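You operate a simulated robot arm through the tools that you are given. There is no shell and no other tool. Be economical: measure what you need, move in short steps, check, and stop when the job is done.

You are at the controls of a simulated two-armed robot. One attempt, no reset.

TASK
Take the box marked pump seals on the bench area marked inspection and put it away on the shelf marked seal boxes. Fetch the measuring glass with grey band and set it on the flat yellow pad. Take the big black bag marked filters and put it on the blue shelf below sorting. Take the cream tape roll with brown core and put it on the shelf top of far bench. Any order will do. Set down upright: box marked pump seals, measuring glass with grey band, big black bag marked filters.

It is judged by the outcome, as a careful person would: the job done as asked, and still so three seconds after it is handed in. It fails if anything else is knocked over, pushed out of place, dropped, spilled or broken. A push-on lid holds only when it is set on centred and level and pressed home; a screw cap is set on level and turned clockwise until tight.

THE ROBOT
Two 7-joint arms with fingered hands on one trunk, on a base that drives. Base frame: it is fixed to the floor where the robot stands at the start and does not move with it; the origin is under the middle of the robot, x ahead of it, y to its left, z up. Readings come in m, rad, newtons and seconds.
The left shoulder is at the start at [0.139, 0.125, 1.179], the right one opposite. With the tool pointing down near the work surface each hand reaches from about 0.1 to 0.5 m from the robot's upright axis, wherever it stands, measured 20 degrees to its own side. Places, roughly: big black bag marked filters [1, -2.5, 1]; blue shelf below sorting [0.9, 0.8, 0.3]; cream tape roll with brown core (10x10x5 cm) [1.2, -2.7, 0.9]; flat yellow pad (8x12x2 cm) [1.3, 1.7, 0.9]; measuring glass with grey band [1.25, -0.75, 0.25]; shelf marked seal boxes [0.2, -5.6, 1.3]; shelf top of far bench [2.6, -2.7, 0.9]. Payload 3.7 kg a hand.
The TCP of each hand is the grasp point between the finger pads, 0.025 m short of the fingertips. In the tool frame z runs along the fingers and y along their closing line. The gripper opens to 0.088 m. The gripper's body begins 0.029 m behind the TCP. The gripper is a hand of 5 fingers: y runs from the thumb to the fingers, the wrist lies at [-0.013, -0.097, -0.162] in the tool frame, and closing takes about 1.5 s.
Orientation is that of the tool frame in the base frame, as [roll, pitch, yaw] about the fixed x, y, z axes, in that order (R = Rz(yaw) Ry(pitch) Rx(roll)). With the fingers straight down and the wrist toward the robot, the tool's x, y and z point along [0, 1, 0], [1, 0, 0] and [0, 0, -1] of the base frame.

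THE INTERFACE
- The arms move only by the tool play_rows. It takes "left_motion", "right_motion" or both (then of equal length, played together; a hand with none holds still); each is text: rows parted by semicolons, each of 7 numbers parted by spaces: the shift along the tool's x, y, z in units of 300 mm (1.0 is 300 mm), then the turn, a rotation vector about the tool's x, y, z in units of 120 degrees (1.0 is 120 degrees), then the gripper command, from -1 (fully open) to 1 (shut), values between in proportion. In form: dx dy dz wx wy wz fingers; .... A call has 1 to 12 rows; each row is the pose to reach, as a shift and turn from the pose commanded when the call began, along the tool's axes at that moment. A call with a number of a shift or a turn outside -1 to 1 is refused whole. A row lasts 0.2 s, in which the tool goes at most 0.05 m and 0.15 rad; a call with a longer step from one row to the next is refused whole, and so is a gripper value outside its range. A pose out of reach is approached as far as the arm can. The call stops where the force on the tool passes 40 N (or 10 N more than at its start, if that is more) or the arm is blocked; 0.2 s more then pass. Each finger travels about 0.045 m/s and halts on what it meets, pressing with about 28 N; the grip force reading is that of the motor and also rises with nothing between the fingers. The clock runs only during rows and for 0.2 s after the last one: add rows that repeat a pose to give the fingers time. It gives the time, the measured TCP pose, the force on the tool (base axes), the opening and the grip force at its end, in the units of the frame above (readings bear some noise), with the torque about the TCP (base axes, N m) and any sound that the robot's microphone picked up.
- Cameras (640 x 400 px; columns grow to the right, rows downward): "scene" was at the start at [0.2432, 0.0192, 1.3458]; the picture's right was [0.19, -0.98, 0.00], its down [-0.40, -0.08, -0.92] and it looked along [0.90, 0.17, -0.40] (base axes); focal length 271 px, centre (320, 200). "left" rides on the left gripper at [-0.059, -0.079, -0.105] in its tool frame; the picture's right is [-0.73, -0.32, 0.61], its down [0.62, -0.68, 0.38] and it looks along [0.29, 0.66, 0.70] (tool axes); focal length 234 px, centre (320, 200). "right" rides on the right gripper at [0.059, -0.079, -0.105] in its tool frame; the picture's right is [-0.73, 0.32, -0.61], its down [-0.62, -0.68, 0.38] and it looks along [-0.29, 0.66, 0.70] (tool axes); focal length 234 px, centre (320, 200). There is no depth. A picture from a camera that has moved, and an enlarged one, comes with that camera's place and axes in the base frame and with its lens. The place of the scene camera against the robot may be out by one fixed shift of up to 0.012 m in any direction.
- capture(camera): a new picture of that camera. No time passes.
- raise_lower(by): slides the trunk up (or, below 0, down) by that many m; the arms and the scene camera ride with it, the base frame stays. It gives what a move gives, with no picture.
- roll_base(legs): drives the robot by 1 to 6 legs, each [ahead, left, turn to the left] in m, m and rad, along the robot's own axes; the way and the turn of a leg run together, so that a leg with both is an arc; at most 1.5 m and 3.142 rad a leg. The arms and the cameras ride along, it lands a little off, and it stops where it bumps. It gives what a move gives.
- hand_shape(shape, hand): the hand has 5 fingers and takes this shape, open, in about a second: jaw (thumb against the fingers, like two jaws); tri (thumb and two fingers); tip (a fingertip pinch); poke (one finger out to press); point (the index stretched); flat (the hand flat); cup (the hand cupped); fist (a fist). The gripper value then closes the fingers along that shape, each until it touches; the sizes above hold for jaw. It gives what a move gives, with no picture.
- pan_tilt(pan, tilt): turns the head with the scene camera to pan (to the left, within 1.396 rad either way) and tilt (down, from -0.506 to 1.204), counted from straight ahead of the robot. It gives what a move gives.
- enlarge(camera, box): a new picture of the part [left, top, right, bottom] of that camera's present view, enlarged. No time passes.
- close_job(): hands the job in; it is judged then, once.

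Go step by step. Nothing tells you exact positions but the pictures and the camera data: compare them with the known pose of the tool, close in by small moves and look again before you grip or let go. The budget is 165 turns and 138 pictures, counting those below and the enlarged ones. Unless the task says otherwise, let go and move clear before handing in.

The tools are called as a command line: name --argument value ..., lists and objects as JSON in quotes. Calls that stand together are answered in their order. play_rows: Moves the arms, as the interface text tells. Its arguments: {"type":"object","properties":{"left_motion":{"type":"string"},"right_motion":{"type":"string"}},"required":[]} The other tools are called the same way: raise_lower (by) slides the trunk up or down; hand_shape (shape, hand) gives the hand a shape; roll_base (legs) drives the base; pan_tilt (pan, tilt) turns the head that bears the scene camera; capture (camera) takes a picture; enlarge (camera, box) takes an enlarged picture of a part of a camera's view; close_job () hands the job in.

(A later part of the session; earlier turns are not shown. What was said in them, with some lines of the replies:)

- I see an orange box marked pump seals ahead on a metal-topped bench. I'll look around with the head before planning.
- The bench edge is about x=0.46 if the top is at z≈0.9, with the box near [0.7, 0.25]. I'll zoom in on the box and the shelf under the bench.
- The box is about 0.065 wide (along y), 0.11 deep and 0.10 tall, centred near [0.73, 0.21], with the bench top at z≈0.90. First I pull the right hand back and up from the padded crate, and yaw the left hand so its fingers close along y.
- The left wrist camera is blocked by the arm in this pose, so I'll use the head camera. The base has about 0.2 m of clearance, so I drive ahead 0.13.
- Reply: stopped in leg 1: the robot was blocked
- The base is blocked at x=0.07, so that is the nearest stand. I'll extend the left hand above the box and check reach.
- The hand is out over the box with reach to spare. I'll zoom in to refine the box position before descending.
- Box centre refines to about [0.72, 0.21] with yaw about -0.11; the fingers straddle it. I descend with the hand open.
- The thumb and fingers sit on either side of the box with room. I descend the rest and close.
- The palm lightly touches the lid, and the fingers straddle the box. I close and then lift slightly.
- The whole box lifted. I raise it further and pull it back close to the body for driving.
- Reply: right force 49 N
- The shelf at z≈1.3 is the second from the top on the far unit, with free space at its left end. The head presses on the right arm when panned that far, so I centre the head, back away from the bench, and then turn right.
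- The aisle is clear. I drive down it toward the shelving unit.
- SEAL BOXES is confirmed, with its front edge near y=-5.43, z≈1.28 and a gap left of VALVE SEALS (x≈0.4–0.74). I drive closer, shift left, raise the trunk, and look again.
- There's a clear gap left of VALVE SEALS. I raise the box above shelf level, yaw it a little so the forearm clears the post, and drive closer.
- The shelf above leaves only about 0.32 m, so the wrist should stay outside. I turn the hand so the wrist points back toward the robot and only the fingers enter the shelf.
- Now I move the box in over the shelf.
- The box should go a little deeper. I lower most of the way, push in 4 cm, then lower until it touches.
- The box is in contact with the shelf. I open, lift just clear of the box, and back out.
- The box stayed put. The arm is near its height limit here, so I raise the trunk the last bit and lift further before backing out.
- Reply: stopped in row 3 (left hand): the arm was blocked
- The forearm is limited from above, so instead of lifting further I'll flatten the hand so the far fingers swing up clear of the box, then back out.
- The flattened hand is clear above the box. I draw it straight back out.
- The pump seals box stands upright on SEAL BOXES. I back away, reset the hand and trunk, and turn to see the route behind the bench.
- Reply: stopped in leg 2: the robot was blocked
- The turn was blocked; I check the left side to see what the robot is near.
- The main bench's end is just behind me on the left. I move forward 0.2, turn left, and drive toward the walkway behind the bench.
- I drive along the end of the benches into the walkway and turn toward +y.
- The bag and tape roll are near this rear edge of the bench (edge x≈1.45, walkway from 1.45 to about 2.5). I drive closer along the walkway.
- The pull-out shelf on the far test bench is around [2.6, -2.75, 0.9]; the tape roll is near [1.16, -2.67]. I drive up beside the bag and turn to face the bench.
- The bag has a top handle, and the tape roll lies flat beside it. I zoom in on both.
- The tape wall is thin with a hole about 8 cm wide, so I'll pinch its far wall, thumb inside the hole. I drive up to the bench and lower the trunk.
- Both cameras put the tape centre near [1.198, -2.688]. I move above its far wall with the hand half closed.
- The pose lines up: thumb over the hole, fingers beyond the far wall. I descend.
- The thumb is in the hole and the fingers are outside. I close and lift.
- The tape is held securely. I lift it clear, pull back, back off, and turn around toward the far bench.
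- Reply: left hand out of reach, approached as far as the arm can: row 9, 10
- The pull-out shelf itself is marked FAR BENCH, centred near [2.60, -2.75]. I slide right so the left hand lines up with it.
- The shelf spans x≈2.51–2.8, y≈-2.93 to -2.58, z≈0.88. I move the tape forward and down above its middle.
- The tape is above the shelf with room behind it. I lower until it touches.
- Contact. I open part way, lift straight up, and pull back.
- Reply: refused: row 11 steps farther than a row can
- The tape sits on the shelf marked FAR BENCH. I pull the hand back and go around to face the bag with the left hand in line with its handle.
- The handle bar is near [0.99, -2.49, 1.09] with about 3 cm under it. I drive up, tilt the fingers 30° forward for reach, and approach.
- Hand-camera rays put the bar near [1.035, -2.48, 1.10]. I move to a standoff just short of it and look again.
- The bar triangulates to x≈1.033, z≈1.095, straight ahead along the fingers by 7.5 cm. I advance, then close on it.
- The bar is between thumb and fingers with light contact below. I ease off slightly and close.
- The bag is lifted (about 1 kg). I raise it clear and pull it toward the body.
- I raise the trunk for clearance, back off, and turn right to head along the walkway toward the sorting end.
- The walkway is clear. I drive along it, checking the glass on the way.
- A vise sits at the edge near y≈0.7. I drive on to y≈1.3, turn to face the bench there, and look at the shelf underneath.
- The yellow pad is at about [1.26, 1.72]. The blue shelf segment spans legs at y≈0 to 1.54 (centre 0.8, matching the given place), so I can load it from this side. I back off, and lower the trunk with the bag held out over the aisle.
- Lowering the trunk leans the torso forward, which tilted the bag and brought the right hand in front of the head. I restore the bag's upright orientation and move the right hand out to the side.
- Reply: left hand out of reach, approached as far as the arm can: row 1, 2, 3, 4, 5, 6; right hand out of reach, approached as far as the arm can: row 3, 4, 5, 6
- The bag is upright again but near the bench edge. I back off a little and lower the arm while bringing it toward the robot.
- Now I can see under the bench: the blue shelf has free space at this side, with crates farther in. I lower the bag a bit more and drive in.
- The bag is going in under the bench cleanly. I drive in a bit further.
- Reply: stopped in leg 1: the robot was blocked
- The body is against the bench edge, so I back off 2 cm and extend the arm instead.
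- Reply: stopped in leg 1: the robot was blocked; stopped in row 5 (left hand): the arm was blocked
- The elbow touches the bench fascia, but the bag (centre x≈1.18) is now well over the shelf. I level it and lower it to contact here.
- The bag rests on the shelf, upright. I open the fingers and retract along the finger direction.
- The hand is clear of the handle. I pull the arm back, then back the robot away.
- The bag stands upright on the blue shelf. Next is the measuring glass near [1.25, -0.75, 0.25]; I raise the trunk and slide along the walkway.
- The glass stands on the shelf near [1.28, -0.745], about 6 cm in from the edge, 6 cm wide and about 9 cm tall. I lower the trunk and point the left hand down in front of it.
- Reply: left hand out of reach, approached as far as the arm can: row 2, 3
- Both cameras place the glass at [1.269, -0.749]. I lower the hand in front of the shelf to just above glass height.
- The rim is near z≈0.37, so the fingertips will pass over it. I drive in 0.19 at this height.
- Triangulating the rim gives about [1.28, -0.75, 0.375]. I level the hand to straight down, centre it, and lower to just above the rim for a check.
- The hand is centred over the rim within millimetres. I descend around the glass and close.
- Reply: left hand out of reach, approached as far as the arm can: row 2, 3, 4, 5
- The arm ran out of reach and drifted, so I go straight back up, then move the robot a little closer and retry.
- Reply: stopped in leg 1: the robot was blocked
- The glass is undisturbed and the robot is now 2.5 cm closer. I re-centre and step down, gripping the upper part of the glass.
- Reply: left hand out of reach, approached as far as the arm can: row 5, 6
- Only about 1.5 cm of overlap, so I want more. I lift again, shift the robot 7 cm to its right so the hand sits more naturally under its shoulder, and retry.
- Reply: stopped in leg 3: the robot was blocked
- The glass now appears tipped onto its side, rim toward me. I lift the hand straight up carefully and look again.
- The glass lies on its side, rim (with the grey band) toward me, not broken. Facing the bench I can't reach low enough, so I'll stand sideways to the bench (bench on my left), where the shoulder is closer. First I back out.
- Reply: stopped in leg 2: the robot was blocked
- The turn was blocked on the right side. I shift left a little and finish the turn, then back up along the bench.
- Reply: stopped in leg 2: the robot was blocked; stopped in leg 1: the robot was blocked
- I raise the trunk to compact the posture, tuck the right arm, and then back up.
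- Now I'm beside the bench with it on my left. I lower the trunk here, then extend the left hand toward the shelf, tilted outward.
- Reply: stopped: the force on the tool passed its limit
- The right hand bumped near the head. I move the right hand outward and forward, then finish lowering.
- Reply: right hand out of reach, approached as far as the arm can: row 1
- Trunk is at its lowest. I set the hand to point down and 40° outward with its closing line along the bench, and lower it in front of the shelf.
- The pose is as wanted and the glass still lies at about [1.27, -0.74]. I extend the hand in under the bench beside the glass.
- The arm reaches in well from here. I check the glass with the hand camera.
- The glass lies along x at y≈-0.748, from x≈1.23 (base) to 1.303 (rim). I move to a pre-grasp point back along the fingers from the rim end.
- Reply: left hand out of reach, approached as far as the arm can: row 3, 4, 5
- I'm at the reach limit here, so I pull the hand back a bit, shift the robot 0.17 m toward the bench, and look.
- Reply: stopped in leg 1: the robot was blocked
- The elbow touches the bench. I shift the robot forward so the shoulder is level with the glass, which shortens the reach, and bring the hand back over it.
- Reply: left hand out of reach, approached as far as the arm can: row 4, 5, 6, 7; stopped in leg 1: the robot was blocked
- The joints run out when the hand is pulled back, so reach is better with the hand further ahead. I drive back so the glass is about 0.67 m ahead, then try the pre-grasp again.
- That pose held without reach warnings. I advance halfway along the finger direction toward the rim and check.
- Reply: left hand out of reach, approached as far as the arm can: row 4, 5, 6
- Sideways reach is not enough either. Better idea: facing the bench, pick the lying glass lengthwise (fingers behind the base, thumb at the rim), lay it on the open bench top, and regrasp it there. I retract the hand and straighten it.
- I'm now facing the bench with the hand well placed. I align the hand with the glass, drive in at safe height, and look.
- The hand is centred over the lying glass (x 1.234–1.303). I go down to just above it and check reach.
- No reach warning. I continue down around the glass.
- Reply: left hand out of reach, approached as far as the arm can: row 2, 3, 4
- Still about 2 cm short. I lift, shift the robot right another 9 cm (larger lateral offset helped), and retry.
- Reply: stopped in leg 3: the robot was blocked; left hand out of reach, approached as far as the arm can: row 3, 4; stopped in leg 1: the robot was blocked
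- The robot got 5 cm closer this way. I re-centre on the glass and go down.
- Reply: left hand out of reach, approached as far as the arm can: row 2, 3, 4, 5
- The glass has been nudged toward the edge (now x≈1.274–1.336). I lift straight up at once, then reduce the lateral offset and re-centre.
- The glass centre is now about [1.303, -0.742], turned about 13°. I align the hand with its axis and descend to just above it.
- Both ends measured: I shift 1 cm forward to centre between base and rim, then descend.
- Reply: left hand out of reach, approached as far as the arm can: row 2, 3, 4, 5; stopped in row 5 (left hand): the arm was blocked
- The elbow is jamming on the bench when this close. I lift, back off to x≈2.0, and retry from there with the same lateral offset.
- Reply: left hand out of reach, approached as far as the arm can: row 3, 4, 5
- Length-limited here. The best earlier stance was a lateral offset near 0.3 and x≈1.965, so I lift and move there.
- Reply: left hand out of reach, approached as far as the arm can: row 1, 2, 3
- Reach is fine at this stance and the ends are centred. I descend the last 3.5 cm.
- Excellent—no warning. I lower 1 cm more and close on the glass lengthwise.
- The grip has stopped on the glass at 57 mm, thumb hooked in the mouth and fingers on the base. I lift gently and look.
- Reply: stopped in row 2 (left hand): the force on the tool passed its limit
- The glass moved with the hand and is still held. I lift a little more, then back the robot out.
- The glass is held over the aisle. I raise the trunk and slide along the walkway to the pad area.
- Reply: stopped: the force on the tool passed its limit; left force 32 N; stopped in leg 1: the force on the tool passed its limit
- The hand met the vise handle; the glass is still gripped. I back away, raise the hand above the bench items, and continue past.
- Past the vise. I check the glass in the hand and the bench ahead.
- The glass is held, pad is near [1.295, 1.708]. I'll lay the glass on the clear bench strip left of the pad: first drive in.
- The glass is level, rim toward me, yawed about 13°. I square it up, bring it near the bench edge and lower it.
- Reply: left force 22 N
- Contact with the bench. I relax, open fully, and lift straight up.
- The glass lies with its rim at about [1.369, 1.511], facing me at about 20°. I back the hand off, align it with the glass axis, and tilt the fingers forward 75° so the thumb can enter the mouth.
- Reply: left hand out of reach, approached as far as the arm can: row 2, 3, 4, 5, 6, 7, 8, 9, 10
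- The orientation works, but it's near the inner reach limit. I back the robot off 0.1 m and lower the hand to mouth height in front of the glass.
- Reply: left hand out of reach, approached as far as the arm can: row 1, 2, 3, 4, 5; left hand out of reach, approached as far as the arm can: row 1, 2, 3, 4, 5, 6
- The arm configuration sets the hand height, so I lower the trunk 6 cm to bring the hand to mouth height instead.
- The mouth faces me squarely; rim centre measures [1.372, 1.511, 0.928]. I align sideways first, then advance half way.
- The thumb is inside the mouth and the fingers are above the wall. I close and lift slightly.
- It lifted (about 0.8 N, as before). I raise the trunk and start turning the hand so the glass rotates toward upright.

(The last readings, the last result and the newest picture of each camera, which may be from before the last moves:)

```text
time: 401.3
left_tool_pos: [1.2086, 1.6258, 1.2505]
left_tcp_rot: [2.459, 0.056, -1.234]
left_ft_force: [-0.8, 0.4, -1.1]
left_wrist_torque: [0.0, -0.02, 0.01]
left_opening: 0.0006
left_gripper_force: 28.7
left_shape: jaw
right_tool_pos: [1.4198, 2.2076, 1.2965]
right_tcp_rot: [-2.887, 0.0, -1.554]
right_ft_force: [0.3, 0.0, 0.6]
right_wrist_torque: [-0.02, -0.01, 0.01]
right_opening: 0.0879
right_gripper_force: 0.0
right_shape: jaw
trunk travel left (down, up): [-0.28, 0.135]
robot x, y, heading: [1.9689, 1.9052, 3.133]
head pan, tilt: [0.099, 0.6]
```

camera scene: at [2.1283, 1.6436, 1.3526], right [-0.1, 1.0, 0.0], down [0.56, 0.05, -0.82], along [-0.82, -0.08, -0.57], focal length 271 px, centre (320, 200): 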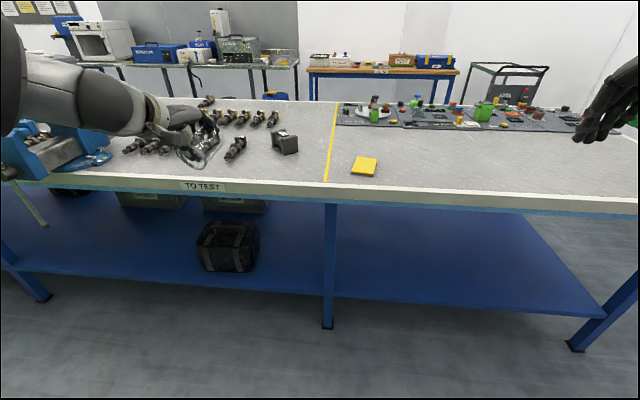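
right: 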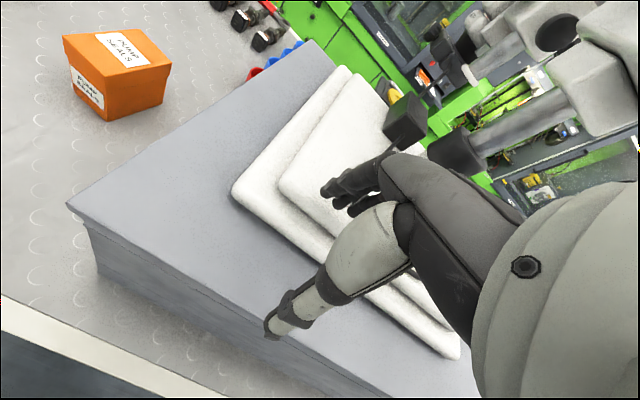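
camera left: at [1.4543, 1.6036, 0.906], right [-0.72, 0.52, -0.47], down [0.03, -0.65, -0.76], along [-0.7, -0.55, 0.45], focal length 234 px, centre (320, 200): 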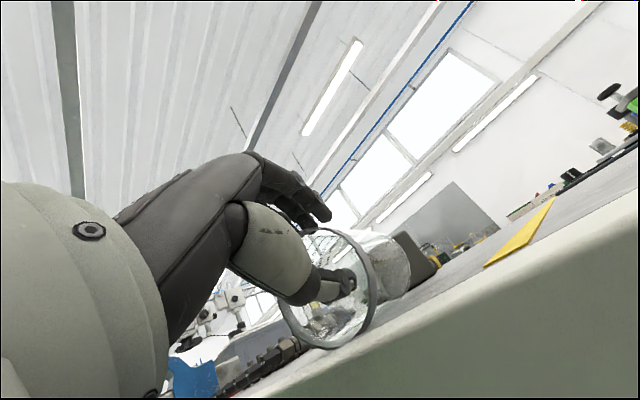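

Now the second half of the rotation to bring the glass upright, with a small sideways levelling.

play_rows --left_motion "0 0 0 0 0.021 0.017 1;0 0 0 0 0.021 0.017 1"

play_rows --left_motion "0 0 0 0.065 0 0 1;0 0 0 0.13 0 0 1;0 0 0 0.195 0 0 1;0 0 0 0.26 0 0 1;0 0 0 0.325 0 0 1;0 0 0 0.39 0 0 1;0 0 0 0.453 0 0 1;0 0 0 0.453 0 0 1"

enlarge --camera "scene" --box '[140, 80, 380, 240]'

```text
time: 401.9
left_tool_pos: [1.2085, 1.6263, 1.2513]
left_tcp_rot: [2.459, -0.002, -1.233]
left_ft_force: [0.3, -0.4, -0.6]
left_wrist_torque: [-0.02, -0.05, -0.02]
left_opening: 0.0006
left_gripper_force: 28.1
left_shape: jaw
right_tool_pos: [1.4218, 2.2081, 1.2963]
right_tcp_rot: [-2.883, 0.0, -1.554]
right_ft_force: [0.2, 0.5, 0.4]
right_wrist_torque: [-0.01, -0.01, 0.02]
right_opening: 0.0881
right_gripper_force: 0.1
right_shape: jaw
trunk travel left (down, up): [-0.28, 0.135]
robot x, y, heading: [1.9665, 1.9058, 3.138]
head pan, tilt: [0.099, 0.6]
```

```text
time: 403.7
left_tool_pos: [1.2607, 1.6131, 1.2404]
left_tcp_rot: [-2.875, -0.002, -1.234]
left_ft_force: [-0.4, 0.5, -0.1]
left_wrist_torque: [0.01, 0.04, 0.01]
left_opening: 0.0005
left_gripper_force: 28.6
left_shape: jaw
left hand out of reach, approached as far as the arm can: row 5, 6, 7, 8
right_tool_pos: [1.4214, 2.2073, 1.2968]
right_tcp_rot: [-2.886, 0.001, -1.555]
right_ft_force: [-0.7, 0.4, 0.4]
right_wrist_torque: [0.01, -0.01, -0.01]
right_opening: 0.0879
right_gripper_force: 0.1
right_shape: jaw
trunk travel left (down, up): [-0.28, 0.135]
robot x, y, heading: [1.9676, 1.9034, 3.138]
head pan, tilt: [0.099, 0.6]
```

```text
2.50 times, centred on (260, 160) of scene
camera zoom: at [1.8041, 1.8958, 1.4128], right [-0.1, 1.0, 0.0], down [0.56, 0.05, -0.83], along [-0.82, -0.08, -0.56], focal length 678 px, centre (470, 300)
```

zoom: 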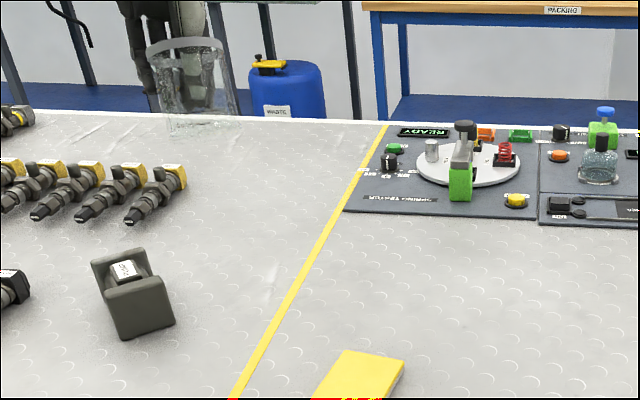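

The glass is held upright. I move the robot toward the pad before lowering.

roll_base --legs '[[0, -0.085, 0], [0.1, 0, 0]]'

```text
time: 405.5
left_tool_pos: [1.1617, 1.6992, 1.2409]
left_tcp_rot: [-2.877, -0.002, -1.234]
left_ft_force: [0.4, 0.7, -1.0]
left_wrist_torque: [0.0, 0.01, 0.01]
left_opening: 0.0006
left_gripper_force: 28.3
left_shape: jaw
right_tool_pos: [1.3218, 2.2947, 1.2969]
right_tcp_rot: [-2.885, -0.001, -1.556]
right_ft_force: [0.7, -0.1, 1.5]
right_wrist_torque: [0.03, 0.01, 0.02]
right_opening: 0.088
right_gripper_force: 0.0
right_shape: jaw
trunk travel left (down, up): [-0.28, 0.135]
robot x, y, heading: [1.8707, 1.989, 3.137]
head pan, tilt: [0.099, 0.6]
```

play_rows --left_motion "0.03 -0.1 0.025 0 0 0 1;0.065 -0.19 0.05 0 0 0 1;0.096 -0.284 0.077 0 0 0 1;0.096 -0.247 0.213 0 0 0 1;0.096 -0.21 0.349 0 0 0 1;0.096 -0.173 0.485 0 0 0 1;0.096 -0.137 0.62 0 0 0 1;0.096 -0.1 0.756 0 0 0 1;0.096 -0.1 0.756 0 0 0 1"

capture --camera "left"

```text
time: 407.5
left_tool_pos: [1.2537, 1.7014, 1.029]
left_tcp_rot: [-2.878, 0.001, -1.233]
left_ft_force: [0.2, -0.6, -1.3]
left_wrist_torque: [0.0, 0.02, 0.0]
left_opening: 0.0008
left_gripper_force: 27.5
left_shape: jaw
right_tool_pos: [1.3226, 2.2935, 1.2979]
right_tcp_rot: [-2.887, 0.0, -1.556]
right_ft_force: [0.6, 0.2, 0.8]
right_wrist_torque: [0.03, -0.01, -0.01]
right_opening: 0.0881
right_gripper_force: 0.1
right_shape: jaw
trunk travel left (down, up): [-0.28, 0.135]
robot x, y, heading: [1.872, 1.986, 3.137]
head pan, tilt: [0.099, 0.6]
```

```text
1 pictures are left
camera left: at [1.2803, 1.7724, 1.1514], right [0.2, 0.84, -0.5], down [0.92, -0.34, -0.19], along [-0.33, -0.42, -0.84], focal length 234 px, centre (320, 200)
```

left: 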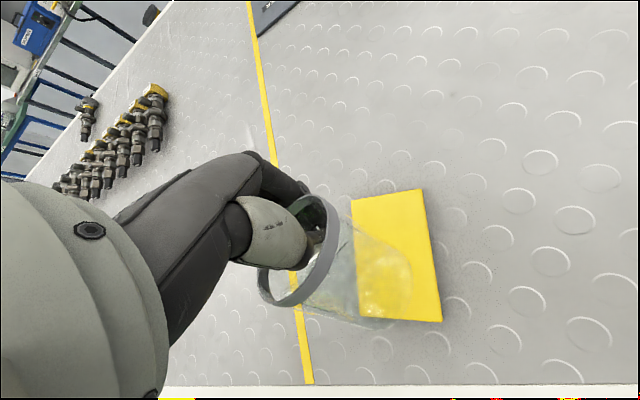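

Very useful view: pad centre is [1.266, 1.718], and the glass leans about 10° forward at the rim. I correct the lean, centre over the pad and lower part way.

play_rows --left_motion "-0.017 0.008 0 -0.042 0 0 1;-0.034 0.016 -0.004 -0.083 0 0 1;-0.034 0.016 -0.004 -0.083 0 0 1"

play_rows --left_motion "0 0 0.03 0 0 0 1;0 0 0.06 0 0 0 1;0 0 0.08 0 0 0 1;0 0 0.08 0 0 0 1"

```text
time: 408.3
left_tool_pos: [1.2474, 1.7094, 1.0287]
left_tcp_rot: [-3.051, 0.001, -1.234]
left_ft_force: [-0.6, 0.1, -1.3]
left_wrist_torque: [-0.02, 0.03, 0.02]
left_opening: 0.0005
left_gripper_force: 27.9
left_shape: jaw
right_tool_pos: [1.3218, 2.2939, 1.2976]
right_tcp_rot: [-2.885, 0.001, -1.557]
right_ft_force: [0.6, 0.0, 0.2]
right_wrist_torque: [0.02, 0.01, -0.03]
right_opening: 0.088
right_gripper_force: 0.1
right_shape: jaw
trunk travel left (down, up): [-0.28, 0.135]
robot x, y, heading: [1.8695, 1.9899, 3.14]
head pan, tilt: [0.099, 0.6]
```

```text
time: 409.3
left_tool_pos: [1.2497, 1.7098, 1.0051]
left_tcp_rot: [-3.051, 0.0, -1.235]
left_ft_force: [0.1, 0.0, -0.9]
left_wrist_torque: [0.0, -0.03, -0.02]
left_opening: 0.0007
left_gripper_force: 28.0
left_shape: jaw
right_tool_pos: [1.3231, 2.2944, 1.2974]
right_tcp_rot: [-2.885, 0.0, -1.557]
right_ft_force: [-0.5, 0.4, -0.1]
right_wrist_torque: [-0.01, -0.02, -0.01]
right_opening: 0.088
right_gripper_force: 0.0
right_shape: jaw
trunk travel left (down, up): [-0.28, 0.135]
robot x, y, heading: [1.8686, 1.9897, 3.139]
head pan, tilt: [0.099, 0.6]
```

play_rows --left_motion "0 0 0.02 0 0 0 1;0 0 0.033 0 0 0 1;0 0 0.033 0 0 0 1"

```text
time: 410.1
left_tool_pos: [1.2488, 1.7103, 0.9952]
left_tcp_rot: [-3.05, 0.0, -1.233]
left_ft_force: [-0.3, 0.0, -1.2]
left_wrist_torque: [0.0, 0.0, -0.01]
left_opening: 0.0007
left_gripper_force: 27.9
left_shape: jaw
right_tool_pos: [1.321, 2.2928, 1.2981]
right_tcp_rot: [-2.885, 0.001, -1.557]
right_ft_force: [0.3, 0.5, -0.5]
right_wrist_torque: [0.02, 0.02, 0.01]
right_opening: 0.0877
right_gripper_force: 0.0
right_shape: jaw
trunk travel left (down, up): [-0.28, 0.135]
robot x, y, heading: [1.8681, 1.9853, 3.134]
head pan, tilt: [0.099, 0.6]
```

play_rows --left_motion "0 0 0.01 0 0 0 1;0 0 0.02 0 0 0 1;0 0 0.02 0 0 0 1"

```text
time: 410.9
left_tool_pos: [1.2499, 1.7112, 0.9893]
left_tcp_rot: [-3.053, 0.0, -1.235]
left_ft_force: [-1.3, -0.5, 0.7]
left_wrist_torque: [-0.01, -0.01, -0.01]
left_opening: 0.0003
left_gripper_force: 28.1
left_shape: jaw
right_tool_pos: [1.3218, 2.2946, 1.2956]
right_tcp_rot: [-2.886, 0.0, -1.558]
right_ft_force: [-0.1, 0.2, 0.4]
right_wrist_torque: [0.0, 0.0, 0.03]
right_opening: 0.0882
right_gripper_force: 0.0
right_shape: jaw
trunk travel left (down, up): [-0.28, 0.135]
robot x, y, heading: [1.8683, 1.9852, 3.138]
head pan, tilt: [0.099, 0.6]
```

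play_rows --left_motion "0 0 0.006 0 0 0 1;0 0 0.008 0 0 0 1;0 0 0.008 0 0 0 1"

```text
time: 411.7
left_tool_pos: [1.2497, 1.7109, 0.9883]
left_tcp_rot: [-3.051, 0.0, -1.235]
left_ft_force: [0.0, 0.7, -1.7]
left_wrist_torque: [-0.02, 0.02, -0.02]
left_opening: 0.0006
left_gripper_force: 27.9
left_shape: jaw
right_tool_pos: [1.3227, 2.2938, 1.296]
right_tcp_rot: [-2.887, 0.0, -1.555]
right_ft_force: [0.2, 0.3, -0.1]
right_wrist_torque: [0.01, -0.01, -0.01]
right_opening: 0.0881
right_gripper_force: 0.1
right_shape: jaw
trunk travel left (down, up): [-0.28, 0.135]
robot x, y, heading: [1.8659, 1.9871, 3.139]
head pan, tilt: [0.099, 0.6]
```

play_rows --left_motion "0 0 0.01 0 0 0 1;0 0 0.018 0 0 0 1;0 0 0.018 0 0 0 1"

play_rows --left_motion "0 0 0.006 0 0 0 1;0 0 0.012 0 0 0 1;0 0 0.012 0 0 0 1"

```text
time: 412.5
left_tool_pos: [1.2512, 1.7107, 0.981]
left_tcp_rot: [-3.05, -0.001, -1.233]
left_ft_force: [0.6, 0.0, -0.5]
left_wrist_torque: [-0.01, -0.01, 0.02]
left_opening: 0.0008
left_gripper_force: 27.5
left_shape: jaw
right_tool_pos: [1.3218, 2.2937, 1.2962]
right_tcp_rot: [-2.885, 0.0, -1.556]
right_ft_force: [-0.3, -0.7, -0.2]
right_wrist_torque: [-0.01, 0.0, 0.01]
right_opening: 0.0881
right_gripper_force: 0.1
right_shape: jaw
trunk travel left (down, up): [-0.28, 0.135]
robot x, y, heading: [1.8691, 1.9892, 3.137]
head pan, tilt: [0.099, 0.6]
```

```text
time: 413.3
left_tool_pos: [1.2498, 1.7115, 0.9769]
left_tcp_rot: [-3.051, 0.0, -1.233]
left_ft_force: [-0.3, -0.5, -0.9]
left_wrist_torque: [-0.03, -0.02, 0.01]
left_opening: 0.0006
left_gripper_force: 27.7
left_shape: jaw
right_tool_pos: [1.3228, 2.2948, 1.2974]
right_tcp_rot: [-2.886, -0.001, -1.555]
right_ft_force: [0.1, -0.1, 0.5]
right_wrist_torque: [-0.01, -0.01, 0.01]
right_opening: 0.0878
right_gripper_force: 0.0
right_shape: jaw
trunk travel left (down, up): [-0.28, 0.135]
robot x, y, heading: [1.8646, 1.9868, 3.137]
head pan, tilt: [0.099, 0.6]
```

play_rows --left_motion "0 0 0.006 0 0 0 1;0 0 0.012 0 0 0 1;0 0 0.012 0 0 0 1"

play_rows --left_motion "0 0 0.006 0 0 0 1;0 0 0.012 0 0 0 1;0 0 0.012 0 0 0 1"

```text
time: 414.1
left_tool_pos: [1.2503, 1.7105, 0.9748]
left_tcp_rot: [-3.053, -0.001, -1.234]
left_ft_force: [-0.1, 0.0, 0.1]
left_wrist_torque: [0.01, 0.04, 0.04]
left_opening: 0.0006
left_gripper_force: 28.4
left_shape: jaw
right_tool_pos: [1.3222, 2.2931, 1.2971]
right_tcp_rot: [-2.886, 0.001, -1.556]
right_ft_force: [0.3, 0.5, 0.1]
right_wrist_torque: [-0.01, -0.03, -0.01]
right_opening: 0.0881
right_gripper_force: 0.1
right_shape: jaw
trunk travel left (down, up): [-0.28, 0.135]
robot x, y, heading: [1.8674, 1.9917, 3.132]
head pan, tilt: [0.099, 0.6]
```

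```text
time: 414.9
left_tool_pos: [1.2521, 1.7111, 0.9701]
left_tcp_rot: [-3.051, 0.001, -1.234]
left_ft_force: [0.4, 0.5, -0.4]
left_wrist_torque: [-0.04, 0.01, 0.0]
left_opening: 0.0005
left_gripper_force: 27.5
left_shape: jaw
right_tool_pos: [1.3236, 2.2948, 1.2958]
right_tcp_rot: [-2.884, 0.0, -1.558]
right_ft_force: [-1.1, -0.1, -0.6]
right_wrist_torque: [0.0, -0.02, 0.01]
right_opening: 0.0881
right_gripper_force: 0.0
right_shape: jaw
trunk travel left (down, up): [-0.28, 0.135]
robot x, y, heading: [1.8675, 1.9837, 3.134]
head pan, tilt: [0.099, 0.6]
```

play_rows --left_motion "0 0 0.006 0 0 0 1;0 0 0.012 0 0 0 1;0 0 0.012 0 0 0 1"

play_rows --left_motion "0 0 0.006 0 0 0 1;0 0 0.012 0 0 0 1;0 0 0.012 0 0 0 1"

```text
time: 415.7
left_tool_pos: [1.2514, 1.711, 0.9682]
left_tcp_rot: [-3.052, 0.0, -1.233]
left_ft_force: [0.5, -0.2, -0.4]
left_wrist_torque: [0.02, 0.0, -0.02]
left_opening: 0.0005
left_gripper_force: 27.5
left_shape: jaw
right_tool_pos: [1.3213, 2.2934, 1.2965]
right_tcp_rot: [-2.884, -0.001, -1.556]
right_ft_force: [0.0, -0.5, -0.1]
right_wrist_torque: [0.02, 0.02, -0.02]
right_opening: 0.088
right_gripper_force: 0.0
right_shape: jaw
trunk travel left (down, up): [-0.28, 0.135]
robot x, y, heading: [1.8685, 1.9898, 3.138]
head pan, tilt: [0.099, 0.6]
```

```text
time: 416.5
left_tool_pos: [1.2521, 1.7113, 0.9662]
left_tcp_rot: [-3.05, 0.001, -1.234]
left_ft_force: [-0.6, -1.0, 8.4]
left_wrist_torque: [-0.02, 0.01, -0.01]
left_opening: 0.0004
left_gripper_force: 27.8
left_shape: jaw
right_tool_pos: [1.3226, 2.2947, 1.2971]
right_tcp_rot: [-2.886, 0.0, -1.556]
right_ft_force: [0.4, -0.5, -1.0]
right_wrist_torque: [-0.02, 0.02, 0.0]
right_opening: 0.088
right_gripper_force: 0.1
right_shape: jaw
trunk travel left (down, up): [-0.28, 0.135]
robot x, y, heading: [1.8667, 1.99, 3.136]
head pan, tilt: [0.099, 0.6]
```

Contact at 8 N: the glass is on the pad. I open gently to a small gap and look before withdrawing.

play_rows --left_motion "0 0 -0.003 0 0 0 0.85;0 0 -0.003 0 0 0 0.7;0 0 -0.003 0 0 0 0.55;0 0 -0.003 0 0 0 0.4;0 0 -0.003 0 0 0 0.3;0 0 -0.003 0 0 0 0.3;0 0 -0.003 0 0 0 0.3"

pan_tilt --pan 0.4 --tilt 0.7

capture --camera "scene"

```text
time: 418.1
left_tool_pos: [1.2517, 1.7113, 0.9644]
left_tcp_rot: [-3.052, 0.0, -1.234]
left_ft_force: [-0.4, 0.7, -0.4]
left_wrist_torque: [-0.01, 0.01, 0.0]
left_opening: 0.0304
left_gripper_force: 0.1
left_shape: jaw
right_tool_pos: [1.3217, 2.2938, 1.2975]
right_tcp_rot: [-2.886, 0.002, -1.556]
right_ft_force: [0.3, -0.3, -0.4]
right_wrist_torque: [-0.02, 0.01, 0.01]
right_opening: 0.0879
right_gripper_force: 0.0
right_shape: jaw
trunk travel left (down, up): [-0.28, 0.135]
robot x, y, heading: [1.8701, 1.9847, 3.136]
head pan, tilt: [0.099, 0.6]
```

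```text
time: 418.9
left_tool_pos: [1.2511, 1.7117, 0.9648]
left_tcp_rot: [-3.049, 0.001, -1.233]
left_ft_force: [0.0, -0.1, -0.2]
left_wrist_torque: [-0.01, 0.01, -0.03]
left_opening: 0.0302
left_gripper_force: 0.0
left_shape: jaw
right_tool_pos: [1.3222, 2.2931, 1.2971]
right_tcp_rot: [-2.885, 0.0, -1.553]
right_ft_force: [0.1, 1.2, 0.2]
right_wrist_torque: [0.0, 0.01, -0.01]
right_opening: 0.0881
right_gripper_force: 0.0
right_shape: jaw
trunk travel left (down, up): [-0.28, 0.135]
robot x, y, heading: [1.8696, 1.9892, 3.139]
head pan, tilt: [0.4, 0.7]
```

```text
0 pictures are left
camera scene: at [1.7145, 1.9572, 1.4041], right [-0.38, 0.92, 0.0], down [0.59, 0.25, -0.77], along [-0.71, -0.29, -0.64], focal length 271 px, centre (320, 200)
```

scene: 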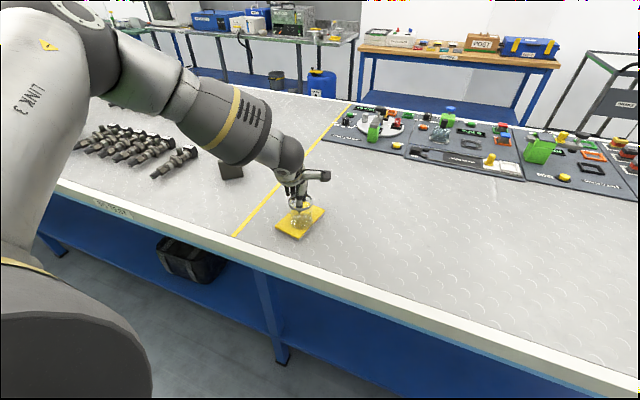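

The glass stands upright in the middle of the yellow pad. I lift the hand straight up, slowly, and then move away.

play_rows --left_motion "0 -0.003 -0.03 0 0 0 0.3;0 -0.006 -0.07 0 0 0 0.3;0 -0.011 -0.12 0 0 0 0.3;0 -0.017 -0.19 0 0 0 0.3;0 -0.025 -0.28 0 0 0 0.3;0 -0.036 -0.4 0 0 0 0.3;0 -0.047 -0.52 0 0 0 0.3;0 -0.058 -0.64 0 0 0 0.3;0 -0.058 -0.64 0 0 0 0.3"

roll_base --legs '[[-0.3, 0, 0]]'

```text
time: 420.9
left_tool_pos: [1.2526, 1.712, 1.1565]
left_tcp_rot: [-3.05, 0.0, -1.235]
left_ft_force: [0.0, 0.3, 0.2]
left_wrist_torque: [0.01, 0.01, 0.0]
left_opening: 0.0305
left_gripper_force: 0.0
left_shape: jaw
right_tool_pos: [1.3215, 2.2951, 1.296]
right_tcp_rot: [-2.885, 0.0, -1.557]
right_ft_force: [-0.5, -0.2, 0.3]
right_wrist_torque: [-0.01, 0.02, 0.02]
right_opening: 0.0881
right_gripper_force: 0.0
right_shape: jaw
trunk travel left (down, up): [-0.28, 0.135]
robot x, y, heading: [1.8684, 1.9894, 3.136]
head pan, tilt: [0.4, 0.7]
```

```text
time: 423.0
left_tool_pos: [1.5527, 1.7102, 1.1583]
left_tcp_rot: [-3.051, 0.0, -1.236]
left_ft_force: [0.9, -0.4, 0.1]
left_wrist_torque: [0.02, 0.03, 0.03]
left_opening: 0.0303
left_gripper_force: 0.0
left_shape: jaw
right_tool_pos: [1.6234, 2.2941, 1.2975]
right_tcp_rot: [-2.886, -0.001, -1.559]
right_ft_force: [0.2, -0.2, 0.6]
right_wrist_torque: [-0.03, 0.0, 0.0]
right_opening: 0.0878
right_gripper_force: 0.1
right_shape: jaw
trunk travel left (down, up): [-0.28, 0.135]
robot x, y, heading: [2.1655, 1.988, 3.14]
head pan, tilt: [0.4, 0.7]
```

All four items are in place and the hands are clear, so I hand the job in.

close_job

```text
The job is handed in.
```

I handed the job in with all four items put away, but the glass did not go smoothly and two things are unconfirmed.

- **Pump seals box:** upright on the shelf marked seal boxes, left of the valve seals box.
- **Tape roll:** on the pull-out shelf marked FAR BENCH.
- **Black bag:** upright on the blue shelf, loaded from the rear side. I never saw the "filters" mark on it, and on the rear I saw only the labels "TO TEST" and "REPAIR". I matched the bag and the shelf to the places you gave.
- **Measuring glass:** standing upright in the middle of the yellow pad. I knocked it over on the lower shelf while reaching for it. I laid it on the bench to get a new grip. It showed no sign of breaking.

While I carried the glass, my hand also bumped the vise handle; I did not check whether it shifted. My last picture was taken just before I withdrew the hand, so I did not see the glass after letting go.
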